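You operate a simulated robot arm through the tools that you are given. There is no shell and no other tool. Be economical: measure what you need, move in short steps, check, and stop when the job is done.

You run a simulated robot arm. Do the job below in one go: nothing can be reset, and whatever is moved stays where it is left.

TASK
Reject the cracked ball, pass the green check ball, recount the green tray.
Fine: cracked ball in the red reject box; reset the tally, then one press for each ball in the green check tray.

Only the result counts: the job must be done as asked and must still hold three seconds after the hand-in. Knocking over, shifting, dropping, spilling or breaking anything else fails it.

THE ROBOT
A 6-joint arm with a two-finger parallel gripper, fixed in place. Base frame: the origin is at the foot of the arm, x ahead of it, y to its left, z up; the work surface is at about z = 800. Lengths are in mm, angles in degrees, forces in N, time in s.
With the tool pointing down near the work surface it reaches from about 240 to 640 mm from the base axis. Its first joint turns from -66.0 to 66.0 degrees. Payload 2.7 kg.
The tool frame sits at the grasp point between the pads (the TCP): z along the fingers, y along the line on which they close. The tips reach 23 mm beyond it. Largest opening 94 mm; finger width 38, thickness 10; the body of the gripper, 54 by 96 mm, starts 39 mm behind the TCP.
Orientation is told as [roll, pitch, yaw] about the base's x, y, z axes, in that order, counted from this pose: with the fingers straight down and closing along the base's y, the tool's x points along the base's -x, its y along +y and its z along -z.

THE INTERFACE
- The arm moves only by the tool nudge_tool. Its argument "commands" is a list of rows, each an object (a shift or turn left out is 0, a gripper value left out holds the last) with "slide": the shift along the base's x, y, z in mm, a list of three; "angular": the turn, a rotation vector about the base's x, y, z in degrees, a list of three; "fingers": the finger opening in mm, from 0 to 94. In form: [{"slide": [dx, dy, dz], "angular": [ax, ay, az], "fingers": fingers}, ...]. A call has 1 to 8 rows; each row is the pose to reach, as a shift and turn from the pose commanded when the call began. A row lasts 0.2 s, in which the tool goes at most 50 mm and 8.6 degrees; a call with a longer step from one row to the next is refused whole, and so is a gripper value outside its range. Where a pose cannot be reached the arm comes as near as it can. A force on the tool above 90 N (or 10 N above the force at the start of the call, whichever is more), or a blocked arm, ends the call early, and 0.2 s more pass. The fingers move at their own pace (about 45 mm/s each) and stop on an object; they squeeze with about 33 N. The grip force told is the motor's: it shows also when the fingers shut on nothing. Time passes only in rows, and 0.2 s behind the last, so rows that repeat a pose let the fingers close. It gives the time, the measured TCP pose, the force on the tool (base axes), the opening and the grip force at its end, in the units of the frame above (readings bear some noise), with the torque about the TCP (base axes, N m) and any sound that the robot's microphone picked up.
- Cameras (640 x 400 px; columns grow to the right, rows downward): "scene" is fixed at [87.9, -444.2, 1400.6]; the picture's right is [0.66, -0.75, 0.00], its down [-0.46, -0.40, -0.79] and it looks along [0.59, 0.53, -0.61] (base axes); focal length 273 px, centre (320, 200). "wrist" rides on the gripper at [87, 16, -74] in the tool frame; the picture's right is [-0.18, 0.98, 0.00], its down [-0.58, -0.11, -0.81] and it looks along [-0.79, -0.15, 0.59] (tool axes); focal length 243 px, centre (320, 200). There is no depth. A picture from a camera that has moved, and an enlarged one, comes with that camera's place and axes in the base frame and with its lens.
- camera(camera): a new picture of that camera. No time passes.
- zoom(camera, box): a new picture of the part [left, top, right, bottom] of that camera's present view, enlarged. No time passes.
- close_job(): hands the job in; it is judged then, once.

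Work in short steps. Places have to be worked out from the pictures, the camera data and where the tool is seen: move nearer, look again, correct. Check each grasp and each placing, and mend what went wrong. You have 120 turns and 64 pictures in all, those below and enlarged ones among them. Open the gripper and draw the arm clear of the work before you hand the job in, unless the task says otherwise; then end with one line.

The tools are called after "Call:" as a command line: name --argument value ..., lists and objects as JSON in quotes. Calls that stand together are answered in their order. nudge_tool: Moves the arm, as the interface text tells. Its arguments: {"type":"object","properties":{"commands":{"type":"array","items":{"type":"object","properties":{"slide":{"type":"array","items":{"type":"number"}},"angular":{"type":"array","items":{"type":"number"}},"fingers":{"type":"number"}}}}},"required":["commands"]} The other tools are called the same way: camera (camera) takes a picture; zoom (camera, box) takes an enlarged picture of a part of a camera's view; close_job () hands the job in.

At the start:

```text
time_s: 0.0
tool_pos: [395.8, -33.6, 1170.4]
tool_rot: [0.1, 0.0, 0.1]
contact_force: [1.1, 0.6, 0.4]
moment: [-0.02, 0.02, 0.04]
opening: 93.9
grasp_force: 0.0
```

scene: 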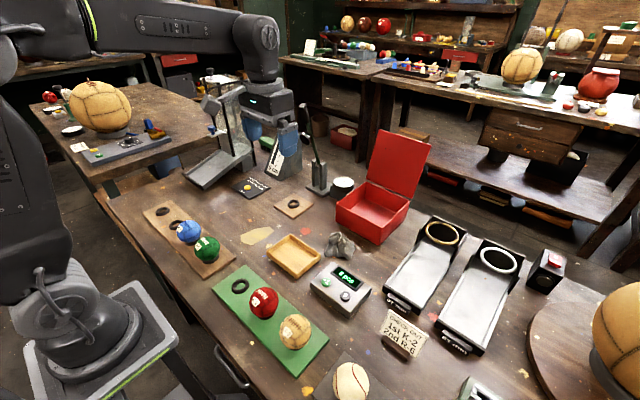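
wrist: 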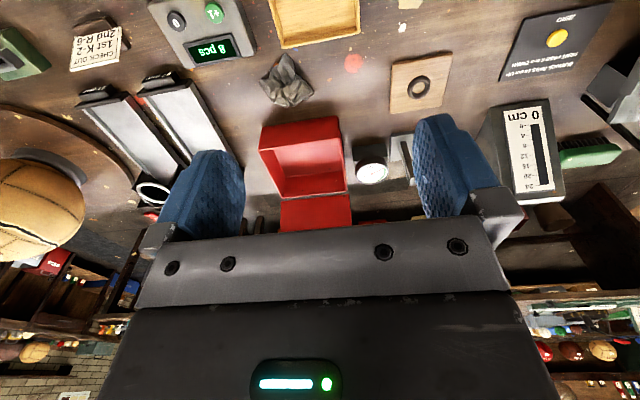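

I start by looking at the work area in detail: the trays, the balls, the sign and the counter.

Call:
zoom --camera "scene" --box '[130, 190, 350, 328]'

Call:
zoom --camera "scene" --box '[270, 220, 430, 320]'

Call:
zoom --camera "scene" --box '[300, 220, 588, 400]'

Call:
zoom --camera "scene" --box '[180, 80, 440, 242]'

```text
2.90 times, centred on (240, 259) of scene
camera zoom: at [87.9, -444.2, 1400.6], right [0.66, -0.75, 0.0], down [-0.46, -0.4, -0.79], along [0.59, 0.53, -0.61], focal length 790 px, centre (552, 29)
```

zoom: 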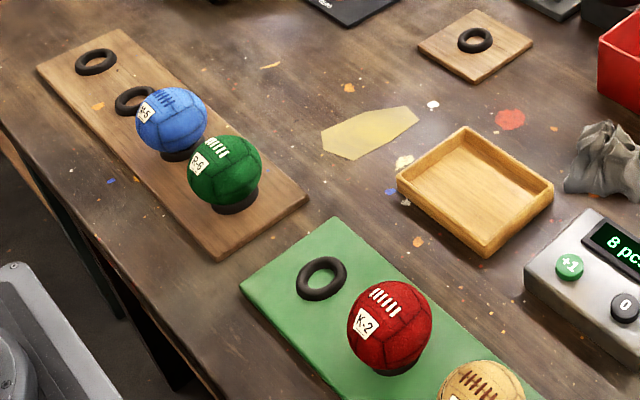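

```text
4.00 times, centred on (350, 270) of scene
camera zoom: at [87.9, -444.2, 1400.6], right [0.66, -0.75, 0.0], down [-0.46, -0.4, -0.79], along [0.59, 0.53, -0.61], focal length 1090 px, centre (200, -80)
```

zoom: 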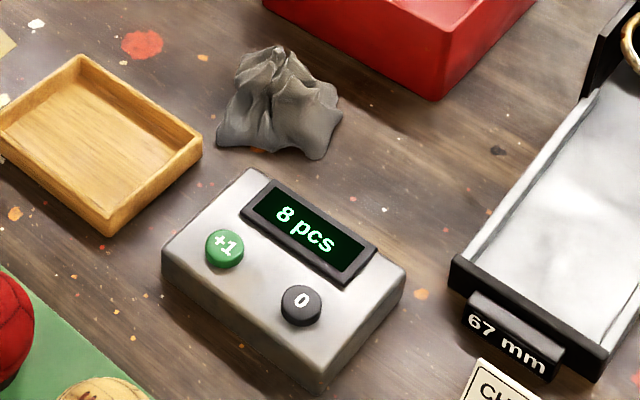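

```text
2.22 times, centred on (444, 310) of scene
camera zoom: at [87.9, -444.2, 1400.6], right [0.66, -0.75, 0.0], down [-0.46, -0.4, -0.79], along [0.59, 0.53, -0.61], focal length 606 px, centre (44, -44)
```

zoom: 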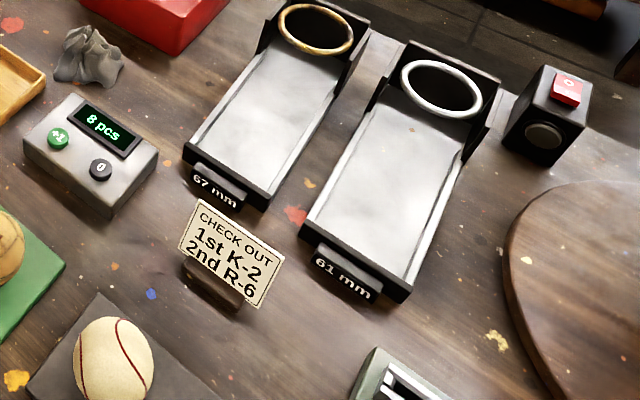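

```text
2.46 times, centred on (310, 161) of scene
camera zoom: at [87.9, -444.2, 1400.6], right [0.66, -0.75, 0.0], down [-0.46, -0.4, -0.79], along [0.59, 0.53, -0.61], focal length 671 px, centre (345, 296)
```

zoom: 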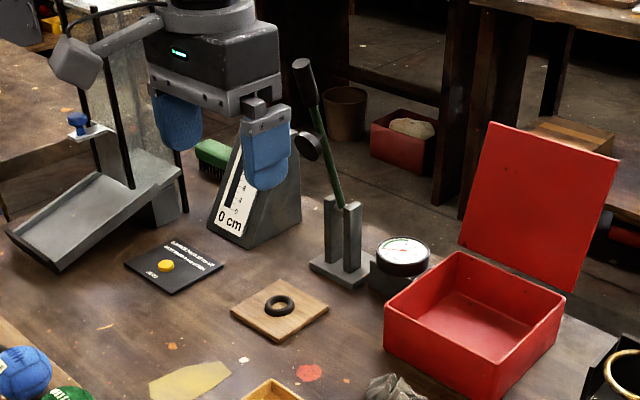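

The sign lists K-2 and R-6, so I zoom in on each ball to find the crack and read its marks.

Call:
zoom --camera "scene" --box '[240, 280, 320, 355]'

Call:
zoom --camera "scene" --box '[165, 210, 230, 270]'

Call:
zoom --camera "scene" --box '[310, 340, 510, 400]'

```text
5.33 times, centred on (280, 318) of scene
camera zoom: at [87.9, -444.2, 1400.6], right [0.66, -0.75, 0.0], down [-0.46, -0.4, -0.79], along [0.59, 0.53, -0.61], focal length 1454 px, centre (533, -427)
```

zoom: 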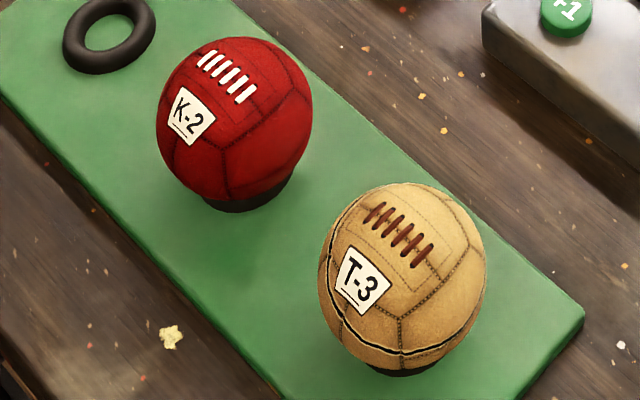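

```text
6.67 times, centred on (198, 240) of scene
camera zoom: at [87.9, -444.2, 1400.6], right [0.66, -0.75, 0.0], down [-0.46, -0.4, -0.79], along [0.59, 0.53, -0.61], focal length 1817 px, centre (1137, -67)
```

zoom: 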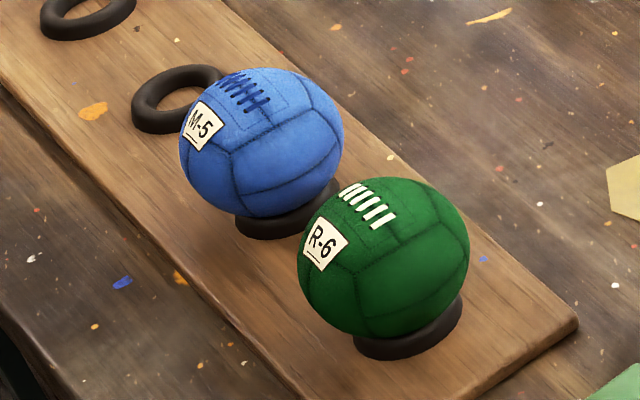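

```text
3.20 times, centred on (410, 370) of scene
camera zoom: at [87.9, -444.2, 1400.6], right [0.66, -0.75, 0.0], down [-0.46, -0.4, -0.79], along [0.59, 0.53, -0.61], focal length 872 px, centre (32, -344)
```

zoom: 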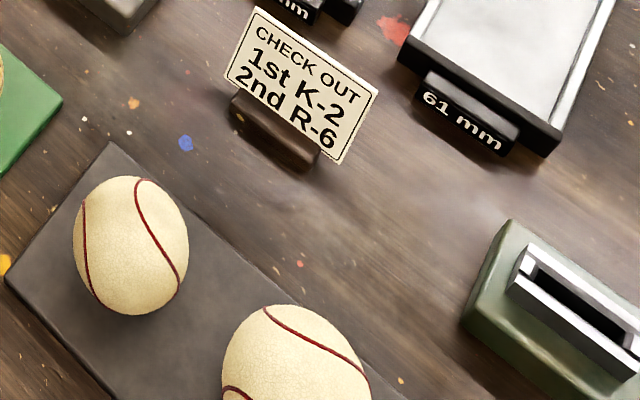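

T-3 in the green tray has an open dark crack. I read the black card before deciding what "pass" means here, and check for any other labels.

Call:
zoom --camera "wrist" --box '[490, 0, 640, 94]'

Call:
zoom --camera "scene" --box '[220, 165, 290, 209]'

Call:
zoom --camera "scene" --box '[510, 230, 640, 311]'

```text
4.26 times, centred on (565, 47) of wrist
camera zoom: at [310.3, -17.4, 1243.8], right [0.18, 0.98, 0.0], down [0.58, -0.11, 0.81], along [0.79, -0.15, -0.59], focal length 1032 px, centre (-723, 851)
```

zoom: 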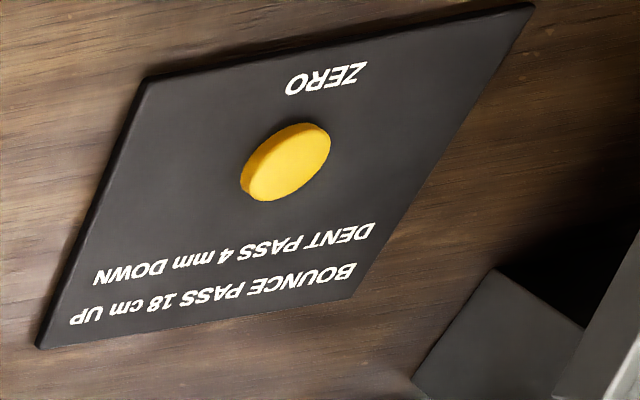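

```text
9.09 times, centred on (255, 187) of scene
camera zoom: at [87.9, -444.2, 1400.6], right [0.66, -0.75, 0.0], down [-0.46, -0.4, -0.79], along [0.59, 0.53, -0.61], focal length 2478 px, centre (911, 318)
```

zoom: 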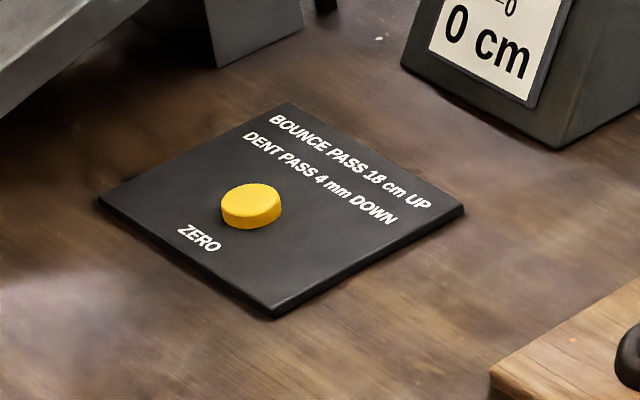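

```text
4.92 times, centred on (575, 270) of scene
camera zoom: at [87.9, -444.2, 1400.6], right [0.66, -0.75, 0.0], down [-0.46, -0.4, -0.79], along [0.59, 0.53, -0.61], focal length 1342 px, centre (-935, -147)
```

zoom: 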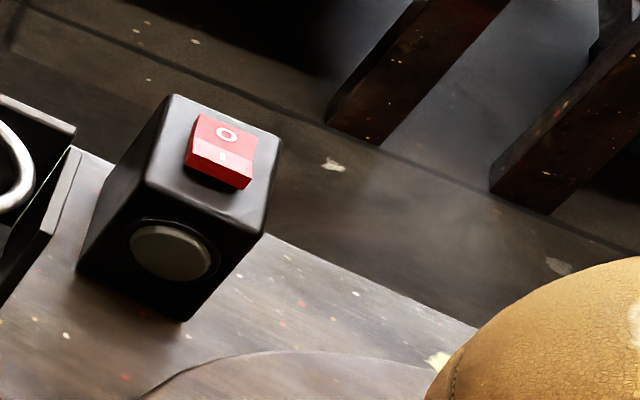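

The black card covers bounce and dent limits, which this job doesn't use. My reading: T-3, in the green tray at about (260, -218), goes in the red box. R-6, the green ball on the check-out card at about (261, 122), is passed into the empty ring of the green tray at about (261, -15). Then I reset the tally and press +1 for each ball in the tray. First I move above T-3.

Call:
nudge_tool --commands '[{"slide": [-20, -27, -25], "fingers": 86}, {"slide": [-40, -54, -50]}, {"slide": [-60, -81, -75]}, {"slide": [-80, -108, -100]}, {"slide": [-100, -135, -125]}, {"slide": [-120, -162, -150]}, {"slide": [-136, -184, -170]}, {"slide": [-136, -184, -190]}]'

Call:
camera --camera "wrist"

Call:
camera --camera "scene"

```text
time_s: 1.8
tool_pos: [261.2, -218.1, 981.2]
tool_rot: [0.1, -0.1, 0.1]
contact_force: [0.0, 0.0, 0.0]
moment: [0.02, -0.01, -0.01]
opening: 86.1
grasp_force: 0.1
```

```text
51 pictures are left
camera wrist: at [175.2, -202.0, 1054.1], right [0.18, 0.98, 0.0], down [0.58, -0.11, 0.81], along [0.79, -0.15, -0.59], focal length 243 px, centre (320, 200)
```

wrist: 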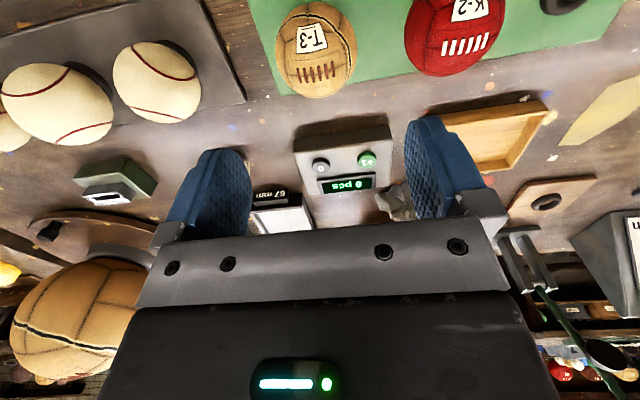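

```text
50 pictures are left
```

scene: 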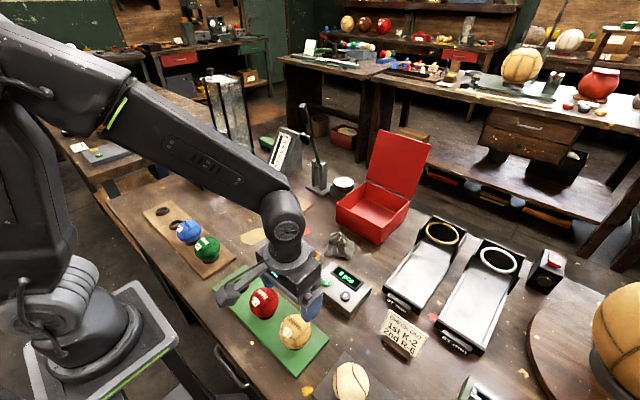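

Triangulating puts T-3 at about (257, -221, 850) with a diameter of about 65. I line up over it, go down to just above the ball and look again.

Call:
nudge_tool --commands '[{"slide": [-4, -3, -35]}, {"slide": [-4, -3, -65]}, {"slide": [-4, -3, -65]}]'

Call:
camera --camera "wrist"

Call:
zoom --camera "scene" --box '[210, 240, 370, 340]'

```text
time_s: 2.6
tool_pos: [257.8, -220.8, 915.9]
tool_rot: [-0.1, -0.1, 0.0]
contact_force: [-0.5, -0.7, -0.1]
moment: [0.01, -0.01, 0.02]
opening: 86.1
grasp_force: 0.0
```

```text
49 pictures are left
camera wrist: at [171.4, -205.2, 988.4], right [0.18, 0.98, 0.0], down [0.58, -0.11, 0.81], along [0.79, -0.15, -0.59], focal length 243 px, centre (320, 200)
```

wrist: 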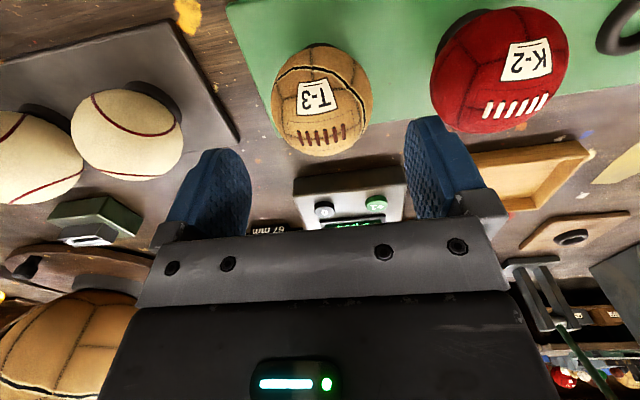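

```text
4.00 times, centred on (290, 290) of scene
camera zoom: at [87.9, -444.2, 1400.6], right [0.66, -0.75, 0.0], down [-0.46, -0.4, -0.79], along [0.59, 0.53, -0.61], focal length 1090 px, centre (440, -160)
```

zoom: 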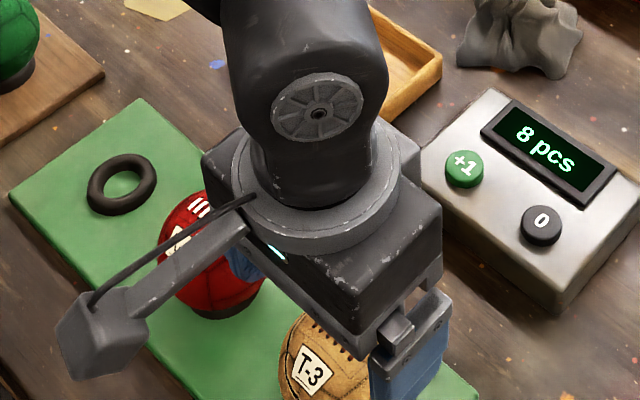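

T-3 is centred between the fingers at about (257, -221, 846), and K-2 is about 100 mm away at y ≈ -119. I descend to ball-centre height without closing yet.

Call:
nudge_tool --commands '[{"slide": [0, 0, -25]}, {"slide": [0, 0, -50]}, {"slide": [0, 0, -67]}, {"slide": [0, 0, -67]}]'

Call:
camera --camera "wrist"

```text
time_s: 3.6
tool_pos: [257.6, -219.1, 850.0]
tool_rot: [-0.1, -0.1, 0.0]
contact_force: [-0.4, 0.5, 0.2]
moment: [0.01, -0.01, 0.0]
opening: 85.8
grasp_force: 0.0
```

```text
47 pictures are left
camera wrist: at [171.4, -203.8, 922.3], right [0.18, 0.98, 0.0], down [0.58, -0.11, 0.81], along [0.79, -0.15, -0.59], focal length 243 px, centre (320, 200)
```

wrist: 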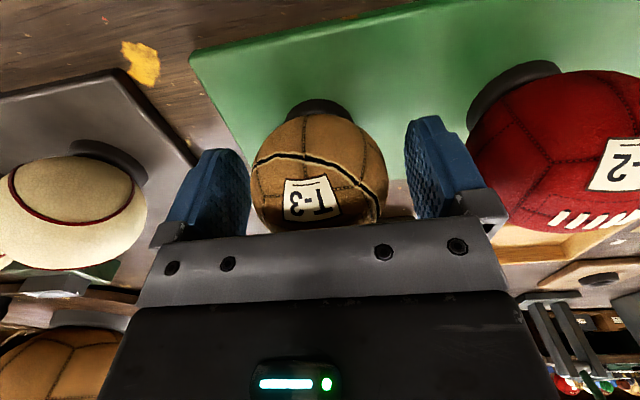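

The ball sits between the pads with clearance on both sides, so I close the gripper.

Call:
nudge_tool --commands '[{"slide": [0, -1.5, -2], "fingers": 50}, {"slide": [0, -1.5, -2], "fingers": 50}, {"slide": [0, -1.5, -2], "fingers": 50}, {"slide": [0, -1.5, -2], "fingers": 50}]'

```text
time_s: 4.6
tool_pos: [257.8, -220.7, 848.6]
tool_rot: [0.1, 0.0, 0.1]
contact_force: [0.5, 5.7, 3.6]
moment: [0.12, -0.03, 0.0]
opening: 63.6
grasp_force: 33.0
```

Gripped at 63.6 mm with 33 N. I lift straight up and check.

Call:
nudge_tool --commands '[{"slide": [0, 0, 15]}, {"slide": [0, 0, 40]}, {"slide": [0, 0, 75]}, {"slide": [0, 0, 110]}, {"slide": [0, 0, 140]}, {"slide": [0, 0, 140]}]'

Call:
camera --camera "wrist"

```text
time_s: 6.0
tool_pos: [256.0, -221.0, 987.7]
tool_rot: [0.1, 0.0, -0.1]
contact_force: [-0.1, 0.6, -1.8]
moment: [-0.02, -0.01, 0.01]
opening: 63.9
grasp_force: 33.1
```

```text
46 pictures are left
camera wrist: at [170.1, -206.2, 1060.3], right [0.18, 0.98, 0.0], down [0.58, -0.11, 0.81], along [0.79, -0.15, -0.59], focal length 243 px, centre (320, 200)
```

wrist: 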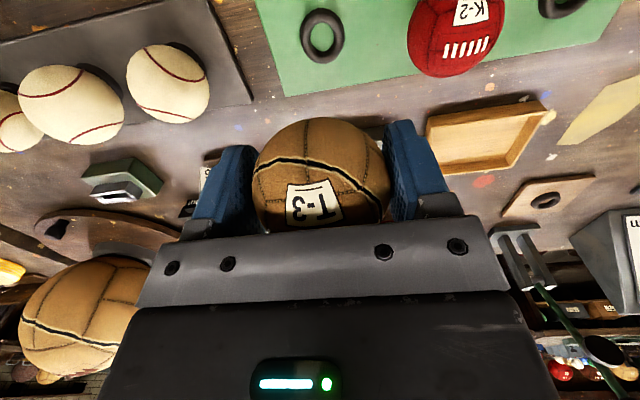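

T-3 is held and its ring stayed on the tray. I travel at this height toward the red box, at about y -110 and x 615 to 740.

Call:
nudge_tool --commands '[{"slide": [40, 14, 5]}, {"slide": [80, 28, 10]}, {"slide": [122, 42, 10]}, {"slide": [164, 56, 10]}, {"slide": [206, 70, 10]}, {"slide": [248, 84, 10]}, {"slide": [288, 98, 10]}, {"slide": [320, 110, 10]}]'

Call:
camera --camera "wrist"

Call:
camera --camera "scene"

```text
time_s: 7.8
tool_pos: [579.4, -110.7, 996.8]
tool_rot: [0.1, 0.1, 0.0]
contact_force: [-0.1, -0.3, -1.4]
moment: [-0.01, -0.01, -0.06]
opening: 64.0
grasp_force: 32.8
```

```text
45 pictures are left
camera wrist: at [492.4, -95.9, 1068.8], right [0.18, 0.98, 0.0], down [0.58, -0.11, 0.81], along [0.79, -0.15, -0.59], focal length 243 px, centre (320, 200)
```

wrist: 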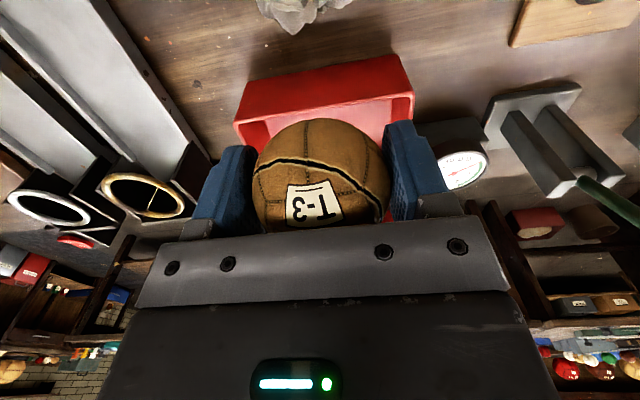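

```text
44 pictures are left
```

scene: 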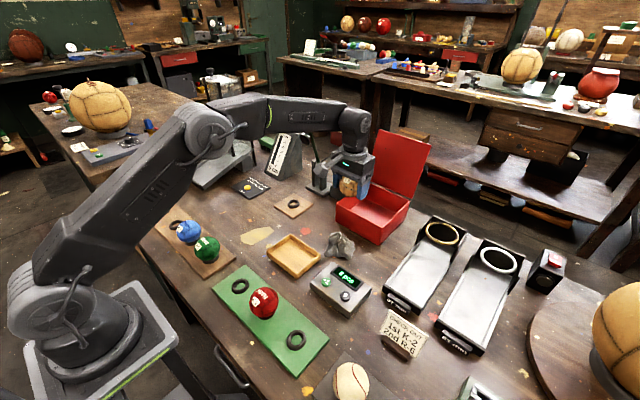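

The near wall of the box is at x ≈ 621, its rim at z ≈ 865 and its middle at y ≈ -117. That is close to the reach limit, so I tilt the fingers forward 24° while advancing over the box and coming down a little.

Call:
nudge_tool --commands '[{"slide": [15, -3, 0], "angular": [0, -8, 0]}, {"slide": [35, -5, 0], "angular": [0, -16, 0]}, {"slide": [60, -7, 0], "angular": [0, -24, 0]}, {"slide": [86, -7, -10], "angular": [0, -24, 0]}, {"slide": [86, -7, -40], "angular": [0, -24, 0]}, {"slide": [86, -7, -40], "angular": [0, -24, 0]}]'

Call:
zoom --camera "scene" --box '[300, 100, 460, 260]'

Call:
camera --camera "wrist"

```text
time_s: 9.2
tool_pos: [662.5, -117.6, 957.5]
tool_rot: [0.0, -24.1, 0.0]
contact_force: [0.5, 0.0, -1.8]
moment: [0.03, -0.01, 0.03]
opening: 63.8
grasp_force: 33.2
```

```text
2.50 times, centred on (380, 180) of scene
camera zoom: at [87.9, -444.2, 1400.6], right [0.66, -0.75, 0.0], down [-0.46, -0.4, -0.79], along [0.59, 0.53, -0.61], focal length 681 px, centre (170, 250)
```

zoom: 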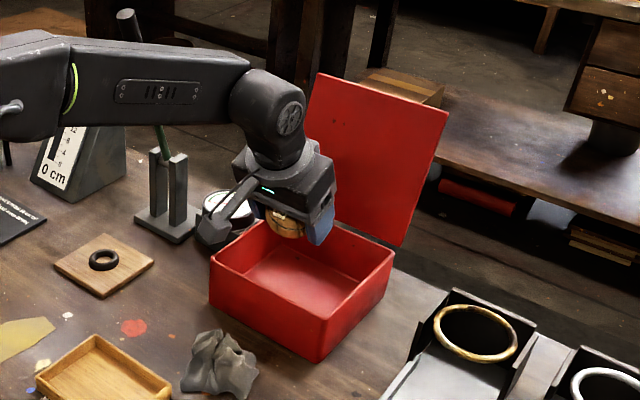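

```text
42 pictures are left
camera wrist: at [553.5, -101.6, 988.2], right [0.17, 0.98, 0.08], down [0.2, -0.11, 0.97], along [0.96, -0.15, -0.22], focal length 243 px, centre (320, 200)
```

wrist: 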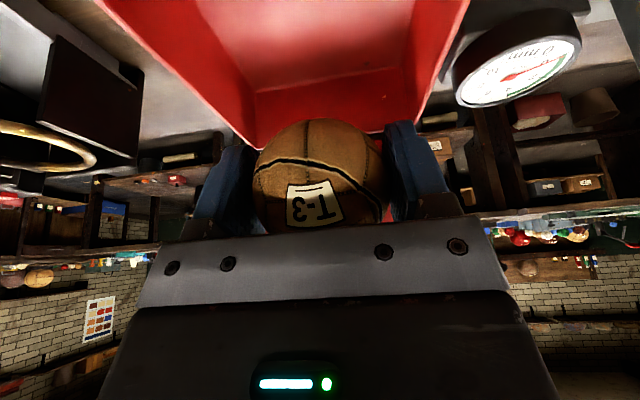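

The interior runs from about x 625 to 785 and the ball is centred across it. I go 20 mm further in and lower to about z 860, keeping the gripper body above the rim.

Call:
nudge_tool --commands '[{"slide": [22, -1, 0]}, {"slide": [22, -1, -30]}, {"slide": [22, -1, -60]}, {"slide": [22, -1, -80]}, {"slide": [22, -1, -97]}, {"slide": [22, -1, -97]}]'

Call:
zoom --camera "scene" --box '[300, 100, 460, 260]'

Call:
camera --camera "wrist"

```text
time_s: 10.6
tool_pos: [684.5, -119.5, 858.5]
tool_rot: [0.0, -24.0, 0.0]
contact_force: [-0.4, -0.4, -1.4]
moment: [-0.04, 0.03, 0.01]
opening: 64.0
grasp_force: 33.1
```

```text
2.50 times, centred on (380, 180) of scene
camera zoom: at [87.9, -444.2, 1400.6], right [0.66, -0.75, 0.0], down [-0.46, -0.4, -0.79], along [0.59, 0.53, -0.61], focal length 681 px, centre (170, 250)
```

zoom: 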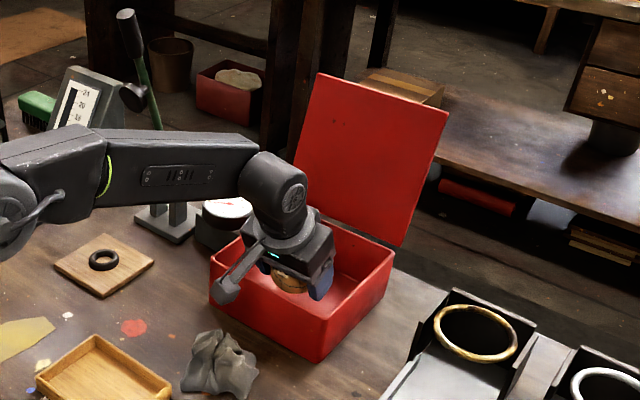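

```text
40 pictures are left
camera wrist: at [576.2, -103.5, 889.9], right [0.17, 0.98, 0.08], down [0.2, -0.11, 0.97], along [0.96, -0.15, -0.22], focal length 243 px, centre (320, 200)
```

wrist: 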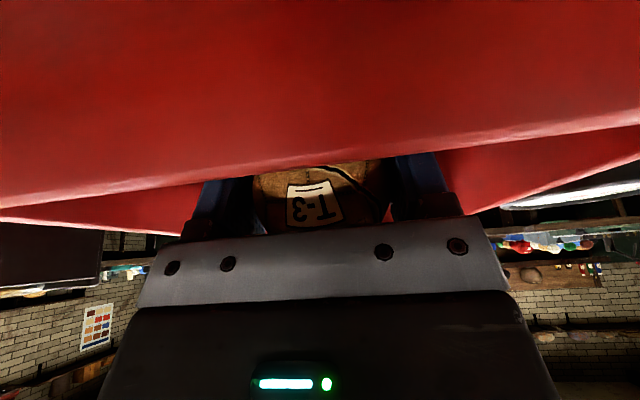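

No contact forces, and the ball is below the rim inside the box. I open the fingers.

Call:
nudge_tool --commands '[{"slide": [0, 0, 0], "fingers": 80}, {"fingers": 80}, {"fingers": 80}]'

Call:
nudge_tool --commands '[{"slide": [0, 0, 25]}, {"slide": [0, 0, 60]}, {"slide": [0, 0, 100]}, {"slide": [-30, 0, 130]}, {"slide": [-70, 0, 140]}, {"slide": [-110, 0, 140], "angular": [0, 8, 0]}, {"slide": [-150, 0, 140], "angular": [0, 16, 0]}, {"slide": [-190, 0, 140], "angular": [0, 24, 0]}]'

Call:
camera --camera "scene"

```text
time_s: 11.4
tool_pos: [686.4, -118.8, 858.6]
tool_rot: [0.0, -24.0, 0.1]
contact_force: [-0.2, -0.7, -0.3]
moment: [0.03, 0.02, 0.01]
opening: 80.0
grasp_force: 0.1
```

```text
time_s: 13.2
tool_pos: [492.2, -118.9, 1000.6]
tool_rot: [0.0, 0.2, 0.2]
contact_force: [1.5, -0.6, 0.2]
moment: [0.0, -0.03, 0.0]
opening: 79.7
grasp_force: 0.1
```

```text
39 pictures are left
```

scene: 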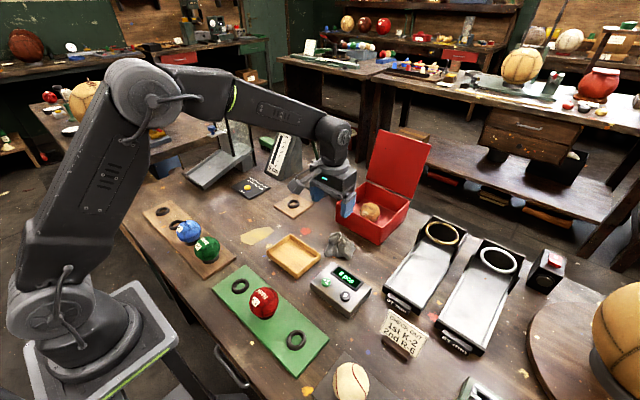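

T-3 lies in the red box. Next I move above R-6, at about (261, 122).

Call:
nudge_tool --commands '[{"slide": [-30, 31, 0], "fingers": 86}, {"slide": [-60, 62, 0]}, {"slide": [-90, 93, 0]}, {"slide": [-120, 125, 0]}, {"slide": [-150, 157, 0]}, {"slide": [-180, 188, -5]}, {"slide": [-210, 219, -10]}, {"slide": [-231, 241, -15]}]'

Call:
camera --camera "wrist"

Call:
zoom --camera "scene" --box '[340, 180, 420, 250]'

```text
time_s: 15.0
tool_pos: [263.6, 122.1, 983.9]
tool_rot: [0.0, -0.1, 0.0]
contact_force: [0.1, 0.0, 0.0]
moment: [0.01, 0.03, 0.0]
opening: 86.1
grasp_force: 0.0
```

```text
38 pictures are left
camera wrist: at [176.9, 137.8, 1057.2], right [0.18, 0.98, 0.0], down [0.58, -0.11, 0.81], along [0.79, -0.15, -0.59], focal length 243 px, centre (320, 200)
```

wrist: 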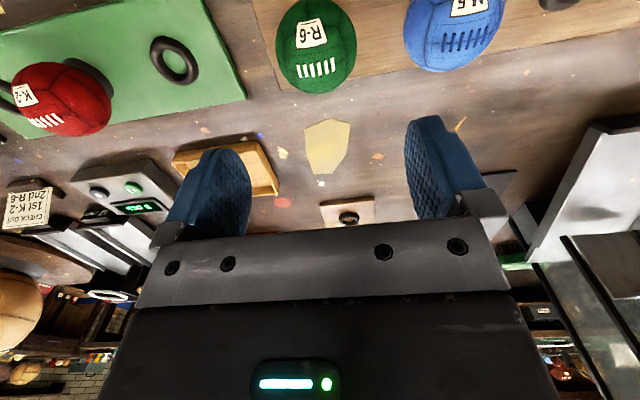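

```text
5.71 times, centred on (380, 215) of scene
camera zoom: at [87.9, -444.2, 1400.6], right [0.66, -0.75, 0.0], down [-0.46, -0.4, -0.79], along [0.59, 0.53, -0.61], focal length 1558 px, centre (-23, 114)
```

zoom: 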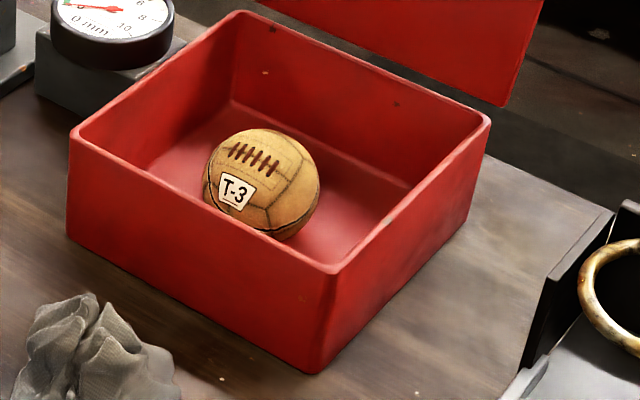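

T-3 rests in the box. R-6 is at about (257, 118.5) and its blue neighbour is 100 mm away, so I go down to a pre-grasp height and check.

Call:
nudge_tool --commands '[{"slide": [-6, -3, -35]}, {"slide": [-6, -3, -67]}, {"slide": [-6, -3, -67]}]'

Call:
camera --camera "wrist"

```text
time_s: 15.8
tool_pos: [257.2, 119.3, 915.1]
tool_rot: [0.1, -0.1, 0.0]
contact_force: [0.1, 0.0, -0.3]
moment: [0.01, 0.0, 0.0]
opening: 86.3
grasp_force: 0.1
```

```text
36 pictures are left
camera wrist: at [171.7, 135.0, 988.7], right [0.18, 0.98, 0.0], down [0.58, -0.11, 0.81], along [0.79, -0.15, -0.59], focal length 243 px, centre (320, 200)
```

wrist: 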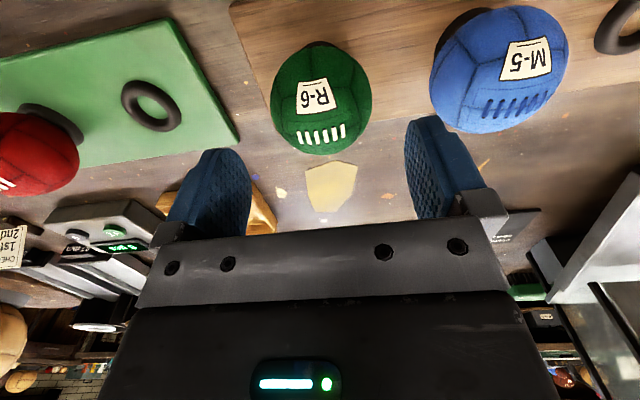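

The view matches the earlier good approach, so I descend and grasp R-6.

Call:
nudge_tool --commands '[{"slide": [0, 0, -25]}, {"slide": [0, 0, -50]}, {"slide": [0, 0, -67]}, {"slide": [0, 0, -67]}]'

Call:
camera --camera "wrist"

```text
time_s: 16.8
tool_pos: [258.0, 120.2, 849.7]
tool_rot: [0.1, 0.0, -0.1]
contact_force: [-0.7, 0.9, -0.5]
moment: [-0.01, 0.03, -0.02]
opening: 86.4
grasp_force: 0.0
```

```text
35 pictures are left
camera wrist: at [171.9, 135.0, 923.1], right [0.18, 0.98, 0.0], down [0.58, -0.11, 0.81], along [0.79, -0.15, -0.59], focal length 243 px, centre (320, 200)
```

wrist: 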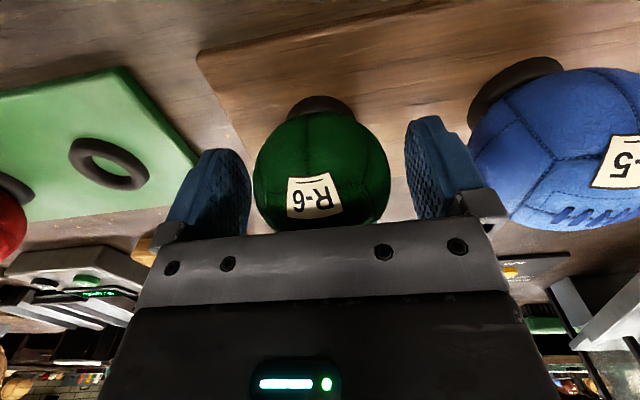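

The ball is centred, so I close at z ≈ 848.

Call:
nudge_tool --commands '[{"slide": [0, 0, -2], "fingers": 50}, {"slide": [0, 0, -2], "fingers": 50}, {"slide": [0, 0, -2], "fingers": 50}, {"slide": [0, 0, -2], "fingers": 50}]'

Call:
nudge_tool --commands '[{"slide": [0, 0, 15]}, {"slide": [0, 0, 40]}, {"slide": [0, 0, 75]}, {"slide": [0, 0, 105]}, {"slide": [0, 0, 110]}, {"slide": [0, 0, 110]}]'

Call:
camera --camera "wrist"

```text
time_s: 17.8
tool_pos: [258.2, 119.3, 848.8]
tool_rot: [0.1, -0.1, 0.1]
contact_force: [1.2, 2.7, 1.6]
moment: [0.01, -0.05, 0.08]
opening: 63.6
grasp_force: 32.8
```

```text
time_s: 19.2
tool_pos: [259.0, 119.1, 958.6]
tool_rot: [0.0, 0.0, 0.0]
contact_force: [0.7, -0.3, -1.5]
moment: [0.0, 0.0, 0.01]
opening: 63.6
grasp_force: 32.7
```

```text
34 pictures are left
camera wrist: at [172.4, 135.0, 1031.2], right [0.18, 0.98, 0.0], down [0.58, -0.11, 0.81], along [0.79, -0.15, -0.59], focal length 243 px, centre (320, 200)
```

wrist: 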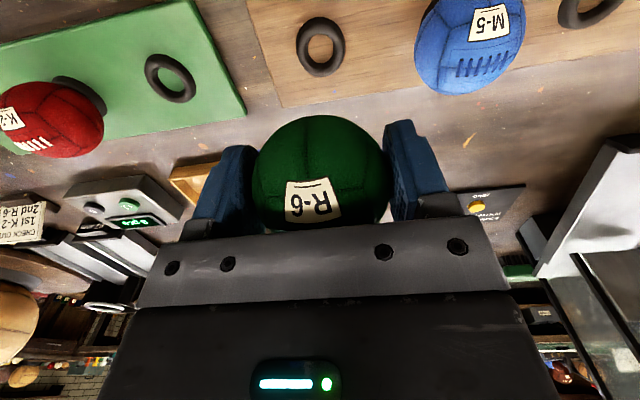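

R-6 is held, and its vacated ring shows at pixel (320, 47). That pixel is a useful reference: when I move by (0, -137), the empty ring on the green tray should appear at the same spot.

Call:
nudge_tool --commands '[{"slide": [0, -35, 0]}, {"slide": [0, -75, 0]}, {"slide": [0, -110, 0]}, {"slide": [0, -137, 0]}, {"slide": [0, -137, 0]}]'

Call:
camera --camera "wrist"

```text
time_s: 20.4
tool_pos: [256.5, -18.7, 958.8]
tool_rot: [0.0, -0.1, 0.2]
contact_force: [-0.1, 0.1, -1.7]
moment: [-0.01, -0.02, 0.02]
opening: 63.7
grasp_force: 33.5
```

```text
33 pictures are left
camera wrist: at [170.3, -3.2, 1031.5], right [0.18, 0.98, 0.0], down [0.58, -0.11, 0.81], along [0.79, -0.15, -0.59], focal length 243 px, centre (320, 200)
```

wrist: 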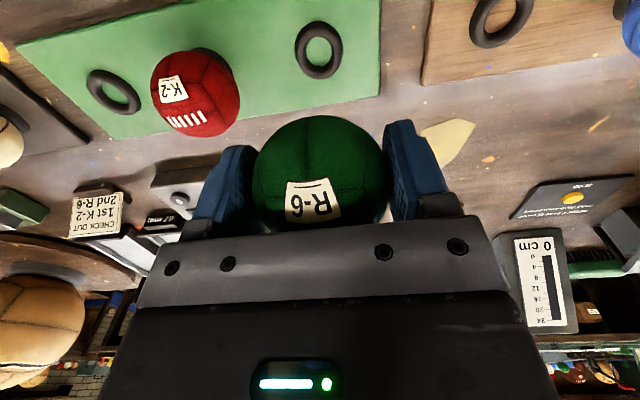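

The ring is within about 1–2 px of the reference, so I'm aligned. I lower, leaving the last few mm for a slower step.

Call:
nudge_tool --commands '[{"slide": [1, 0, -30]}, {"slide": [1, 0, -60]}, {"slide": [1, 0, -85]}, {"slide": [1, 0, -100]}, {"slide": [1, 0, -105]}, {"slide": [1, 0, -107]}, {"slide": [1, 0, -107]}]'

Call:
camera --camera "wrist"

Call:
zoom --camera "scene" --box '[190, 230, 330, 330]'

```text
time_s: 22.0
tool_pos: [258.9, -18.3, 851.7]
tool_rot: [0.1, -0.1, 0.1]
contact_force: [0.1, -0.1, -0.3]
moment: [-0.04, -0.01, -0.02]
opening: 63.6
grasp_force: 33.2
```

```text
32 pictures are left
camera wrist: at [172.5, -2.7, 924.3], right [0.18, 0.98, 0.0], down [0.58, -0.11, 0.81], along [0.79, -0.15, -0.59], focal length 243 px, centre (320, 200)
```

wrist: 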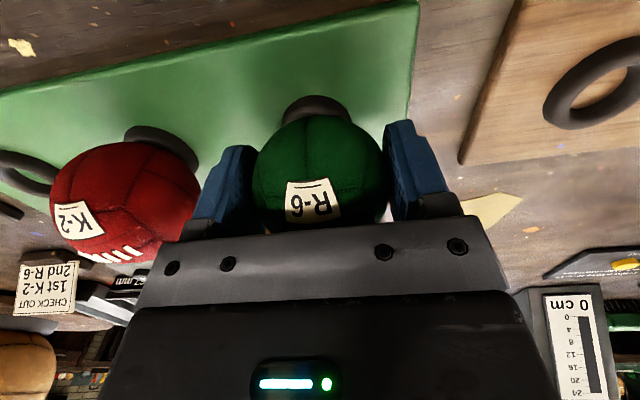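

```text
4.00 times, centred on (260, 280) of scene
camera zoom: at [87.9, -444.2, 1400.6], right [0.66, -0.75, 0.0], down [-0.46, -0.4, -0.79], along [0.59, 0.53, -0.61], focal length 1090 px, centre (560, -120)
```

zoom: 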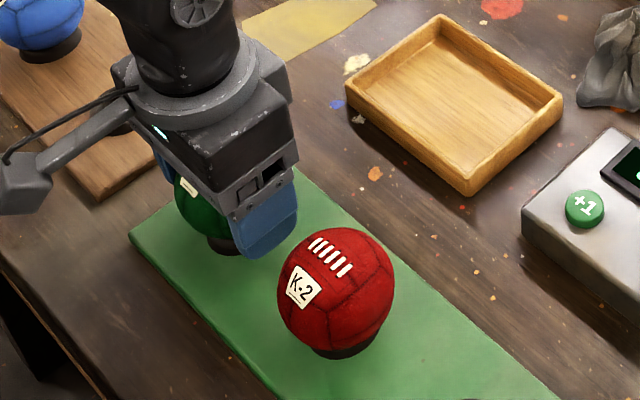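

The ball is just about touching, since its weight has come off. I lower 2 mm more with a 1 mm shift to -y, then open slightly past the ball.

Call:
nudge_tool --commands '[{"slide": [0, -1, -1]}, {"slide": [0, -1, -2]}, {"slide": [0, -1, -2]}]'

```text
time_s: 22.8
tool_pos: [257.1, -18.8, 850.2]
tool_rot: [0.1, 0.1, 0.0]
contact_force: [0.8, -0.3, -1.9]
moment: [0.01, 0.01, 0.01]
opening: 63.8
grasp_force: 32.6
```

It still hangs free, so I lower a little more until it seats.

Call:
nudge_tool --commands '[{"slide": [0, 0, -1]}, {"slide": [0, 0, -2]}, {"slide": [0, 0, -2]}]'

```text
time_s: 23.6
tool_pos: [258.7, -18.8, 847.6]
tool_rot: [0.1, -0.1, 0.1]
contact_force: [-3.7, -10.6, 22.8]
moment: [0.0, 0.01, -0.01]
opening: 63.6
grasp_force: 32.7
```

It is seated, and the ring pushes toward -y and slightly -x. I back off 0.7 mm, comply with that push, and check.

Call:
nudge_tool --commands '[{"slide": [-0.5, -1.5, 0.7]}, {"slide": [-0.5, -1.5, 0.5]}, {"slide": [-0.5, -1.5, 0.5]}]'

```text
time_s: 24.4
tool_pos: [258.1, -21.5, 848.7]
tool_rot: [0.1, 0.0, 0.0]
contact_force: [-0.5, 5.2, 3.4]
moment: [0.12, 0.02, 0.03]
opening: 63.8
grasp_force: 33.3
```

The loads are now small and the ball is well seated, so I release.

Call:
nudge_tool --commands '[{"slide": [0, 0.7, 0], "fingers": 70}, {"slide": [0, 0.7, 0], "fingers": 82}, {"slide": [0, 0.7, 0], "fingers": 86}, {"slide": [0, 0.7, 0], "fingers": 86}]'

Call:
camera --camera "wrist"

```text
time_s: 25.4
tool_pos: [257.7, -19.2, 848.1]
tool_rot: [0.2, 0.0, 0.0]
contact_force: [0.3, -0.4, 0.0]
moment: [-0.02, -0.04, -0.02]
opening: 86.2
grasp_force: 0.1
```

```text
30 pictures are left
camera wrist: at [171.4, -4.6, 921.5], right [0.18, 0.98, 0.0], down [0.58, -0.11, 0.81], along [0.79, -0.15, -0.59], focal length 243 px, centre (320, 200)
```

wrist: 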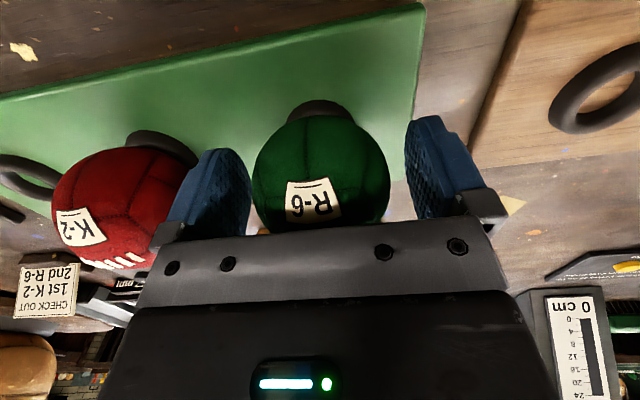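

R-6 is seated on the ring. I rise straight up, close the fingers, and move above the counter at about (394, -215).

Call:
nudge_tool --commands '[{"slide": [0, 0, 35]}, {"slide": [0, 0, 75]}, {"slide": [0, 0, 115]}, {"slide": [25, -30, 125], "fingers": 0}, {"slide": [50, -70, 125]}, {"slide": [75, -110, 125]}, {"slide": [100, -150, 125]}, {"slide": [116, -190, 125]}]'

Call:
camera --camera "wrist"

Call:
camera --camera "scene"

```text
time_s: 27.2
tool_pos: [372.1, -209.7, 975.1]
tool_rot: [0.1, 0.0, 0.2]
contact_force: [0.1, 0.4, -0.6]
moment: [0.03, 0.0, -0.01]
opening: 0.0
grasp_force: 22.3
```

```text
29 pictures are left
camera wrist: at [286.8, -194.0, 1047.8], right [0.18, 0.98, 0.0], down [0.58, -0.11, 0.81], along [0.79, -0.15, -0.59], focal length 243 px, centre (320, 200)
```

wrist: 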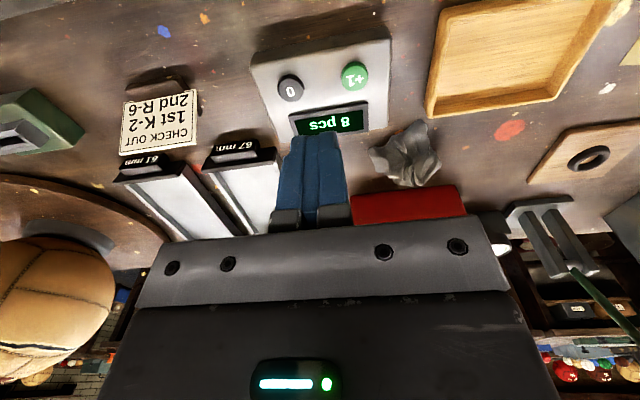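

```text
28 pictures are left
```

scene: 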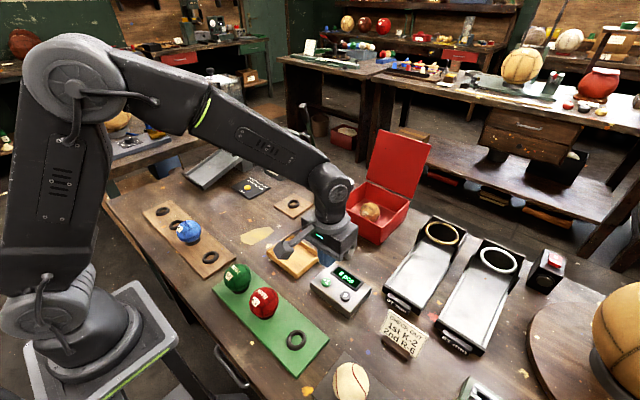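

Triangulation puts the 0 button at about (397, -242, 836) and the +1 button at about (396, -185, 837). I lower the closed tips above the 0 button, with x biased slightly away from the display bezel.

Call:
nudge_tool --commands '[{"slide": [20, -32, 0]}, {"slide": [22, -32, -40]}, {"slide": [22, -32, -75]}, {"slide": [22, -32, -90]}, {"slide": [22, -32, -90]}]'

Call:
camera --camera "wrist"

Call:
zoom --camera "scene" --box '[290, 230, 400, 330]'

```text
time_s: 28.4
tool_pos: [394.7, -242.0, 880.3]
tool_rot: [-0.1, -0.1, 0.1]
contact_force: [-0.6, 0.4, 0.2]
moment: [-0.01, -0.01, 0.03]
opening: 0.1
grasp_force: 33.0
```

```text
27 pictures are left
camera wrist: at [308.2, -227.0, 954.0], right [0.18, 0.98, 0.0], down [0.58, -0.11, 0.81], along [0.79, -0.15, -0.59], focal length 243 px, centre (320, 200)
```

wrist: 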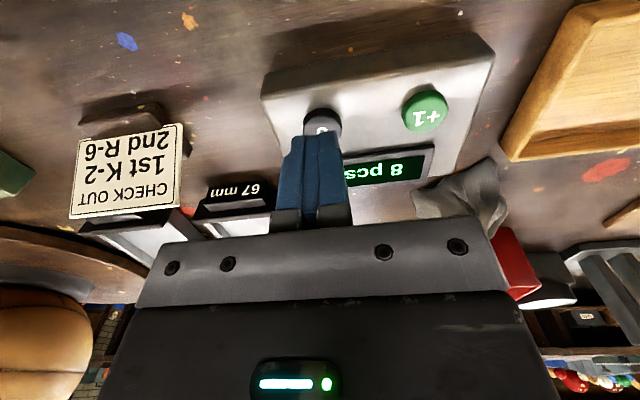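

```text
4.00 times, centred on (345, 280) of scene
camera zoom: at [87.9, -444.2, 1400.6], right [0.66, -0.75, 0.0], down [-0.46, -0.4, -0.79], along [0.59, 0.53, -0.61], focal length 1090 px, centre (220, -120)
```

zoom: 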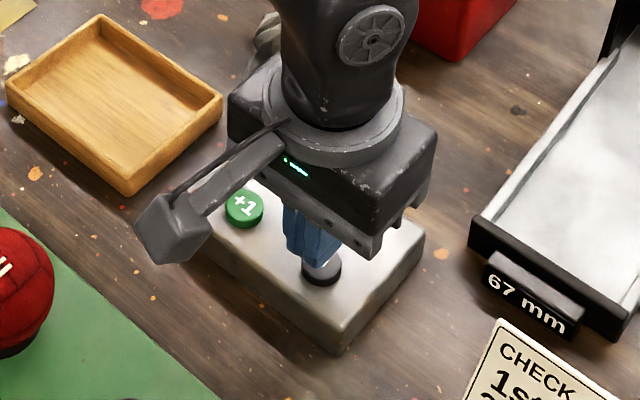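

The tips are right above the 0 button. I descend in small steps and watch the force.

Call:
nudge_tool --commands '[{"slide": [0, 0, -10]}, {"slide": [0, 0, -16]}, {"slide": [0, 0, -19]}, {"slide": [0, 0, -21]}]'

```text
time_s: 29.4
tool_pos: [393.8, -242.1, 862.8]
tool_rot: [0.1, 0.0, -0.1]
contact_force: [0.3, -0.2, 0.0]
moment: [-0.01, -0.01, -0.02]
opening: 0.1
grasp_force: 33.4
```

Call:
nudge_tool --commands '[{"slide": [0, 0, -2]}, {"slide": [0, 0, -3]}, {"slide": [0, 0, -4]}]'

Call:
zoom --camera "wrist" --box '[260, 60, 480, 198]'

```text
time_s: 30.2
tool_pos: [395.5, -242.2, 858.8]
tool_rot: [0.0, 0.0, 0.0]
contact_force: [-0.5, 0.1, 1.1]
moment: [0.01, 0.02, -0.02]
opening: 0.1
grasp_force: 33.5
heard: click
```

```text
2.90 times, centred on (370, 129) of wrist
camera zoom: at [309.3, -227.0, 931.0], right [0.18, 0.98, 0.0], down [0.58, -0.11, 0.81], along [0.79, -0.15, -0.59], focal length 703 px, centre (175, 406)
```

zoom: 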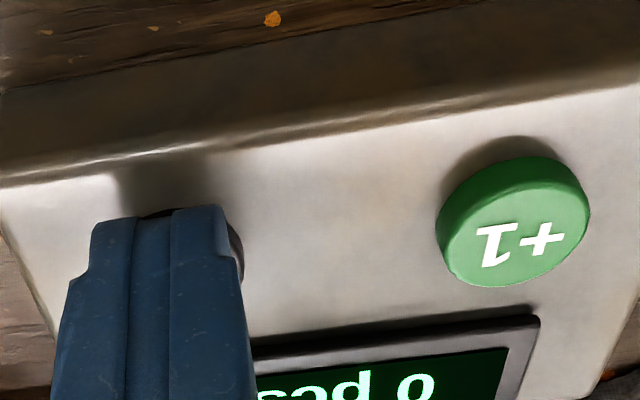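

The click was heard and the display reads 0. I rise and move over the +1 button at y ≈ -185.

Call:
nudge_tool --commands '[{"slide": [0, 0, 10]}, {"slide": [0, 0, 21]}, {"slide": [0, 28, 21]}, {"slide": [0, 57, 21]}, {"slide": [0, 57, 21]}]'

Call:
camera --camera "wrist"

```text
time_s: 31.4
tool_pos: [397.0, -184.2, 879.5]
tool_rot: [0.0, 0.0, 0.0]
contact_force: [0.2, -0.4, 0.4]
moment: [0.0, -0.01, 0.01]
opening: 0.0
grasp_force: 32.7
```

```text
24 pictures are left
camera wrist: at [309.5, -168.8, 952.7], right [0.18, 0.98, 0.0], down [0.58, -0.11, 0.81], along [0.79, -0.15, -0.59], focal length 243 px, centre (320, 200)
```

wrist: 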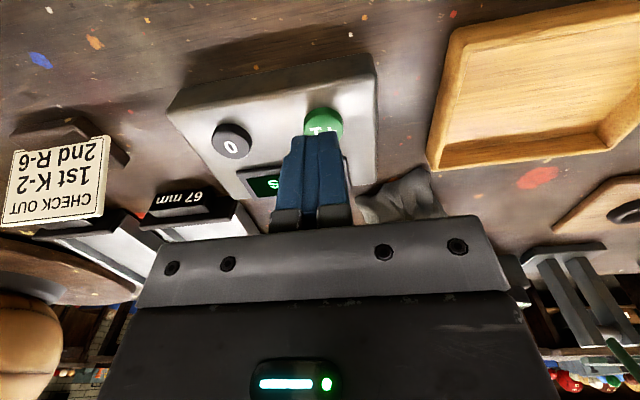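

The tips are aligned over +1. I make one press to the depth that clicked before, then rise.

Call:
nudge_tool --commands '[{"slide": [0, 0, -12]}, {"slide": [0, 0, -17]}, {"slide": [0, 0, -19]}, {"slide": [0, 0, -21]}, {"slide": [0, 0, -21]}]'

Call:
nudge_tool --commands '[{"slide": [0, 0, 10]}, {"slide": [0, 0, 15]}]'

Call:
zoom --camera "wrist" --box '[180, 90, 400, 228]'

```text
time_s: 32.6
tool_pos: [397.0, -184.5, 857.1]
tool_rot: [0.0, -0.1, 0.0]
contact_force: [-0.1, -0.5, 1.5]
moment: [0.01, 0.0, -0.02]
opening: 0.1
grasp_force: 32.8
heard: click
```

```text
time_s: 33.2
tool_pos: [394.7, -184.4, 873.2]
tool_rot: [0.1, 0.0, 0.0]
contact_force: [0.0, -0.3, -0.5]
moment: [0.01, 0.0, 0.0]
opening: 0.0
grasp_force: 32.7
```

```text
2.90 times, centred on (290, 159) of wrist
camera zoom: at [309.6, -169.7, 946.1], right [0.18, 0.98, 0.0], down [0.58, -0.11, 0.81], along [0.79, -0.15, -0.59], focal length 703 px, centre (407, 319)
```

zoom: 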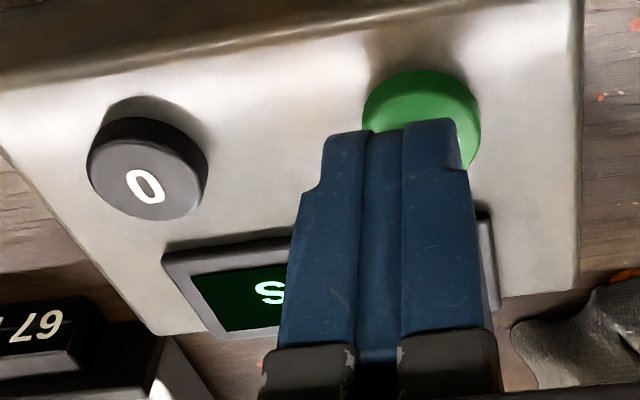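

One click was heard, and the finger hides the digit. I make the second press (the tray holds R-6 and K-2) with the same stroke, then rise well clear to read the display.

Call:
nudge_tool --commands '[{"slide": [0, 0, -8]}, {"slide": [0, 0, -12]}, {"slide": [0, 0, -15]}, {"slide": [0, 0, -15]}]'

Call:
nudge_tool --commands '[{"slide": [0, 0, 12]}, {"slide": [0, 0, 50]}, {"slide": [0, 0, 95]}, {"slide": [0, 0, 140]}, {"slide": [-20, 40, 160]}, {"slide": [-40, 85, 180]}, {"slide": [-40, 130, 200], "fingers": 80}, {"slide": [-40, 170, 220], "fingers": 80}]'

Call:
zoom --camera "scene" --box '[200, 220, 400, 345]'

Call:
camera --camera "scene"

```text
time_s: 34.2
tool_pos: [395.6, -185.5, 859.3]
tool_rot: [0.0, -0.1, 0.0]
contact_force: [-0.1, -0.4, 0.9]
moment: [0.0, -0.01, 0.01]
opening: 0.3
grasp_force: 33.2
```

```text
refused: row 6 steps farther than a row can; nothing moved
```

```text
3.20 times, centred on (300, 282) of scene
camera zoom: at [87.9, -444.2, 1400.6], right [0.66, -0.75, 0.0], down [-0.46, -0.4, -0.79], along [0.59, 0.53, -0.61], focal length 872 px, centre (384, -64)
```

zoom: 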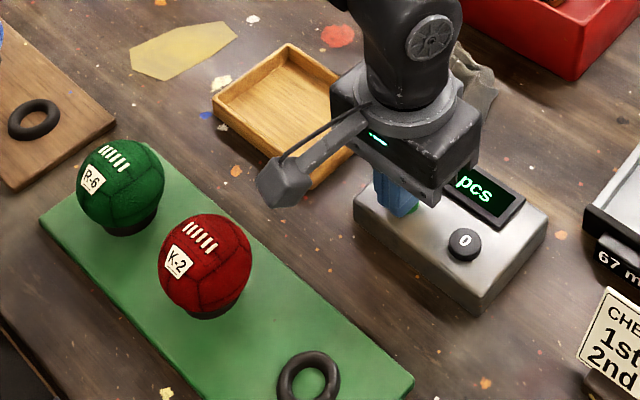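

```text
21 pictures are left
```

scene: 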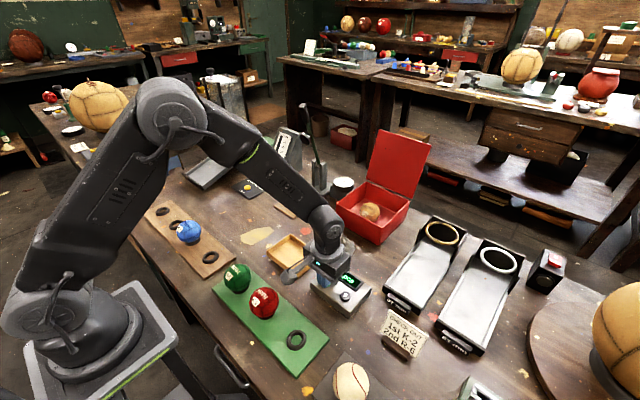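

No click was heard on that stroke because it stopped about 1 mm shallower, and the retreat was refused. I rise straight up to read the display.

Call:
nudge_tool --commands '[{"slide": [0, 0, 12]}, {"slide": [0, 0, 50]}, {"slide": [0, 0, 90]}, {"slide": [0, 0, 120]}]'

Call:
zoom --camera "wrist" --box '[240, 20, 400, 160]'

```text
time_s: 35.2
tool_pos: [396.3, -183.1, 979.7]
tool_rot: [0.1, 0.1, 0.0]
contact_force: [0.6, -0.4, -0.7]
moment: [0.04, 0.0, -0.01]
opening: 0.0
grasp_force: 33.3
```

```text
2.86 times, centred on (320, 90) of wrist
camera zoom: at [309.6, -168.3, 1052.3], right [0.18, 0.98, 0.0], down [0.58, -0.11, 0.81], along [0.79, -0.15, -0.59], focal length 693 px, centre (320, 514)
```

zoom: 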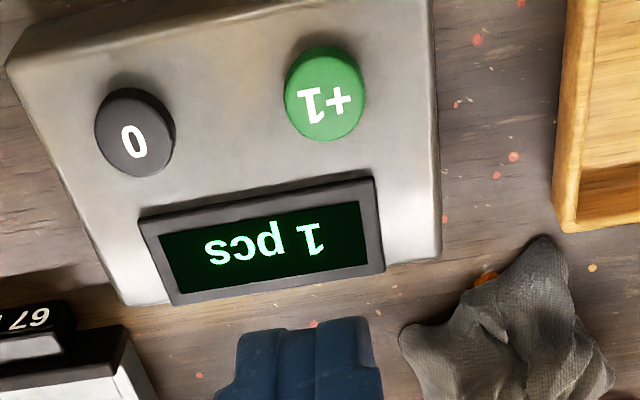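

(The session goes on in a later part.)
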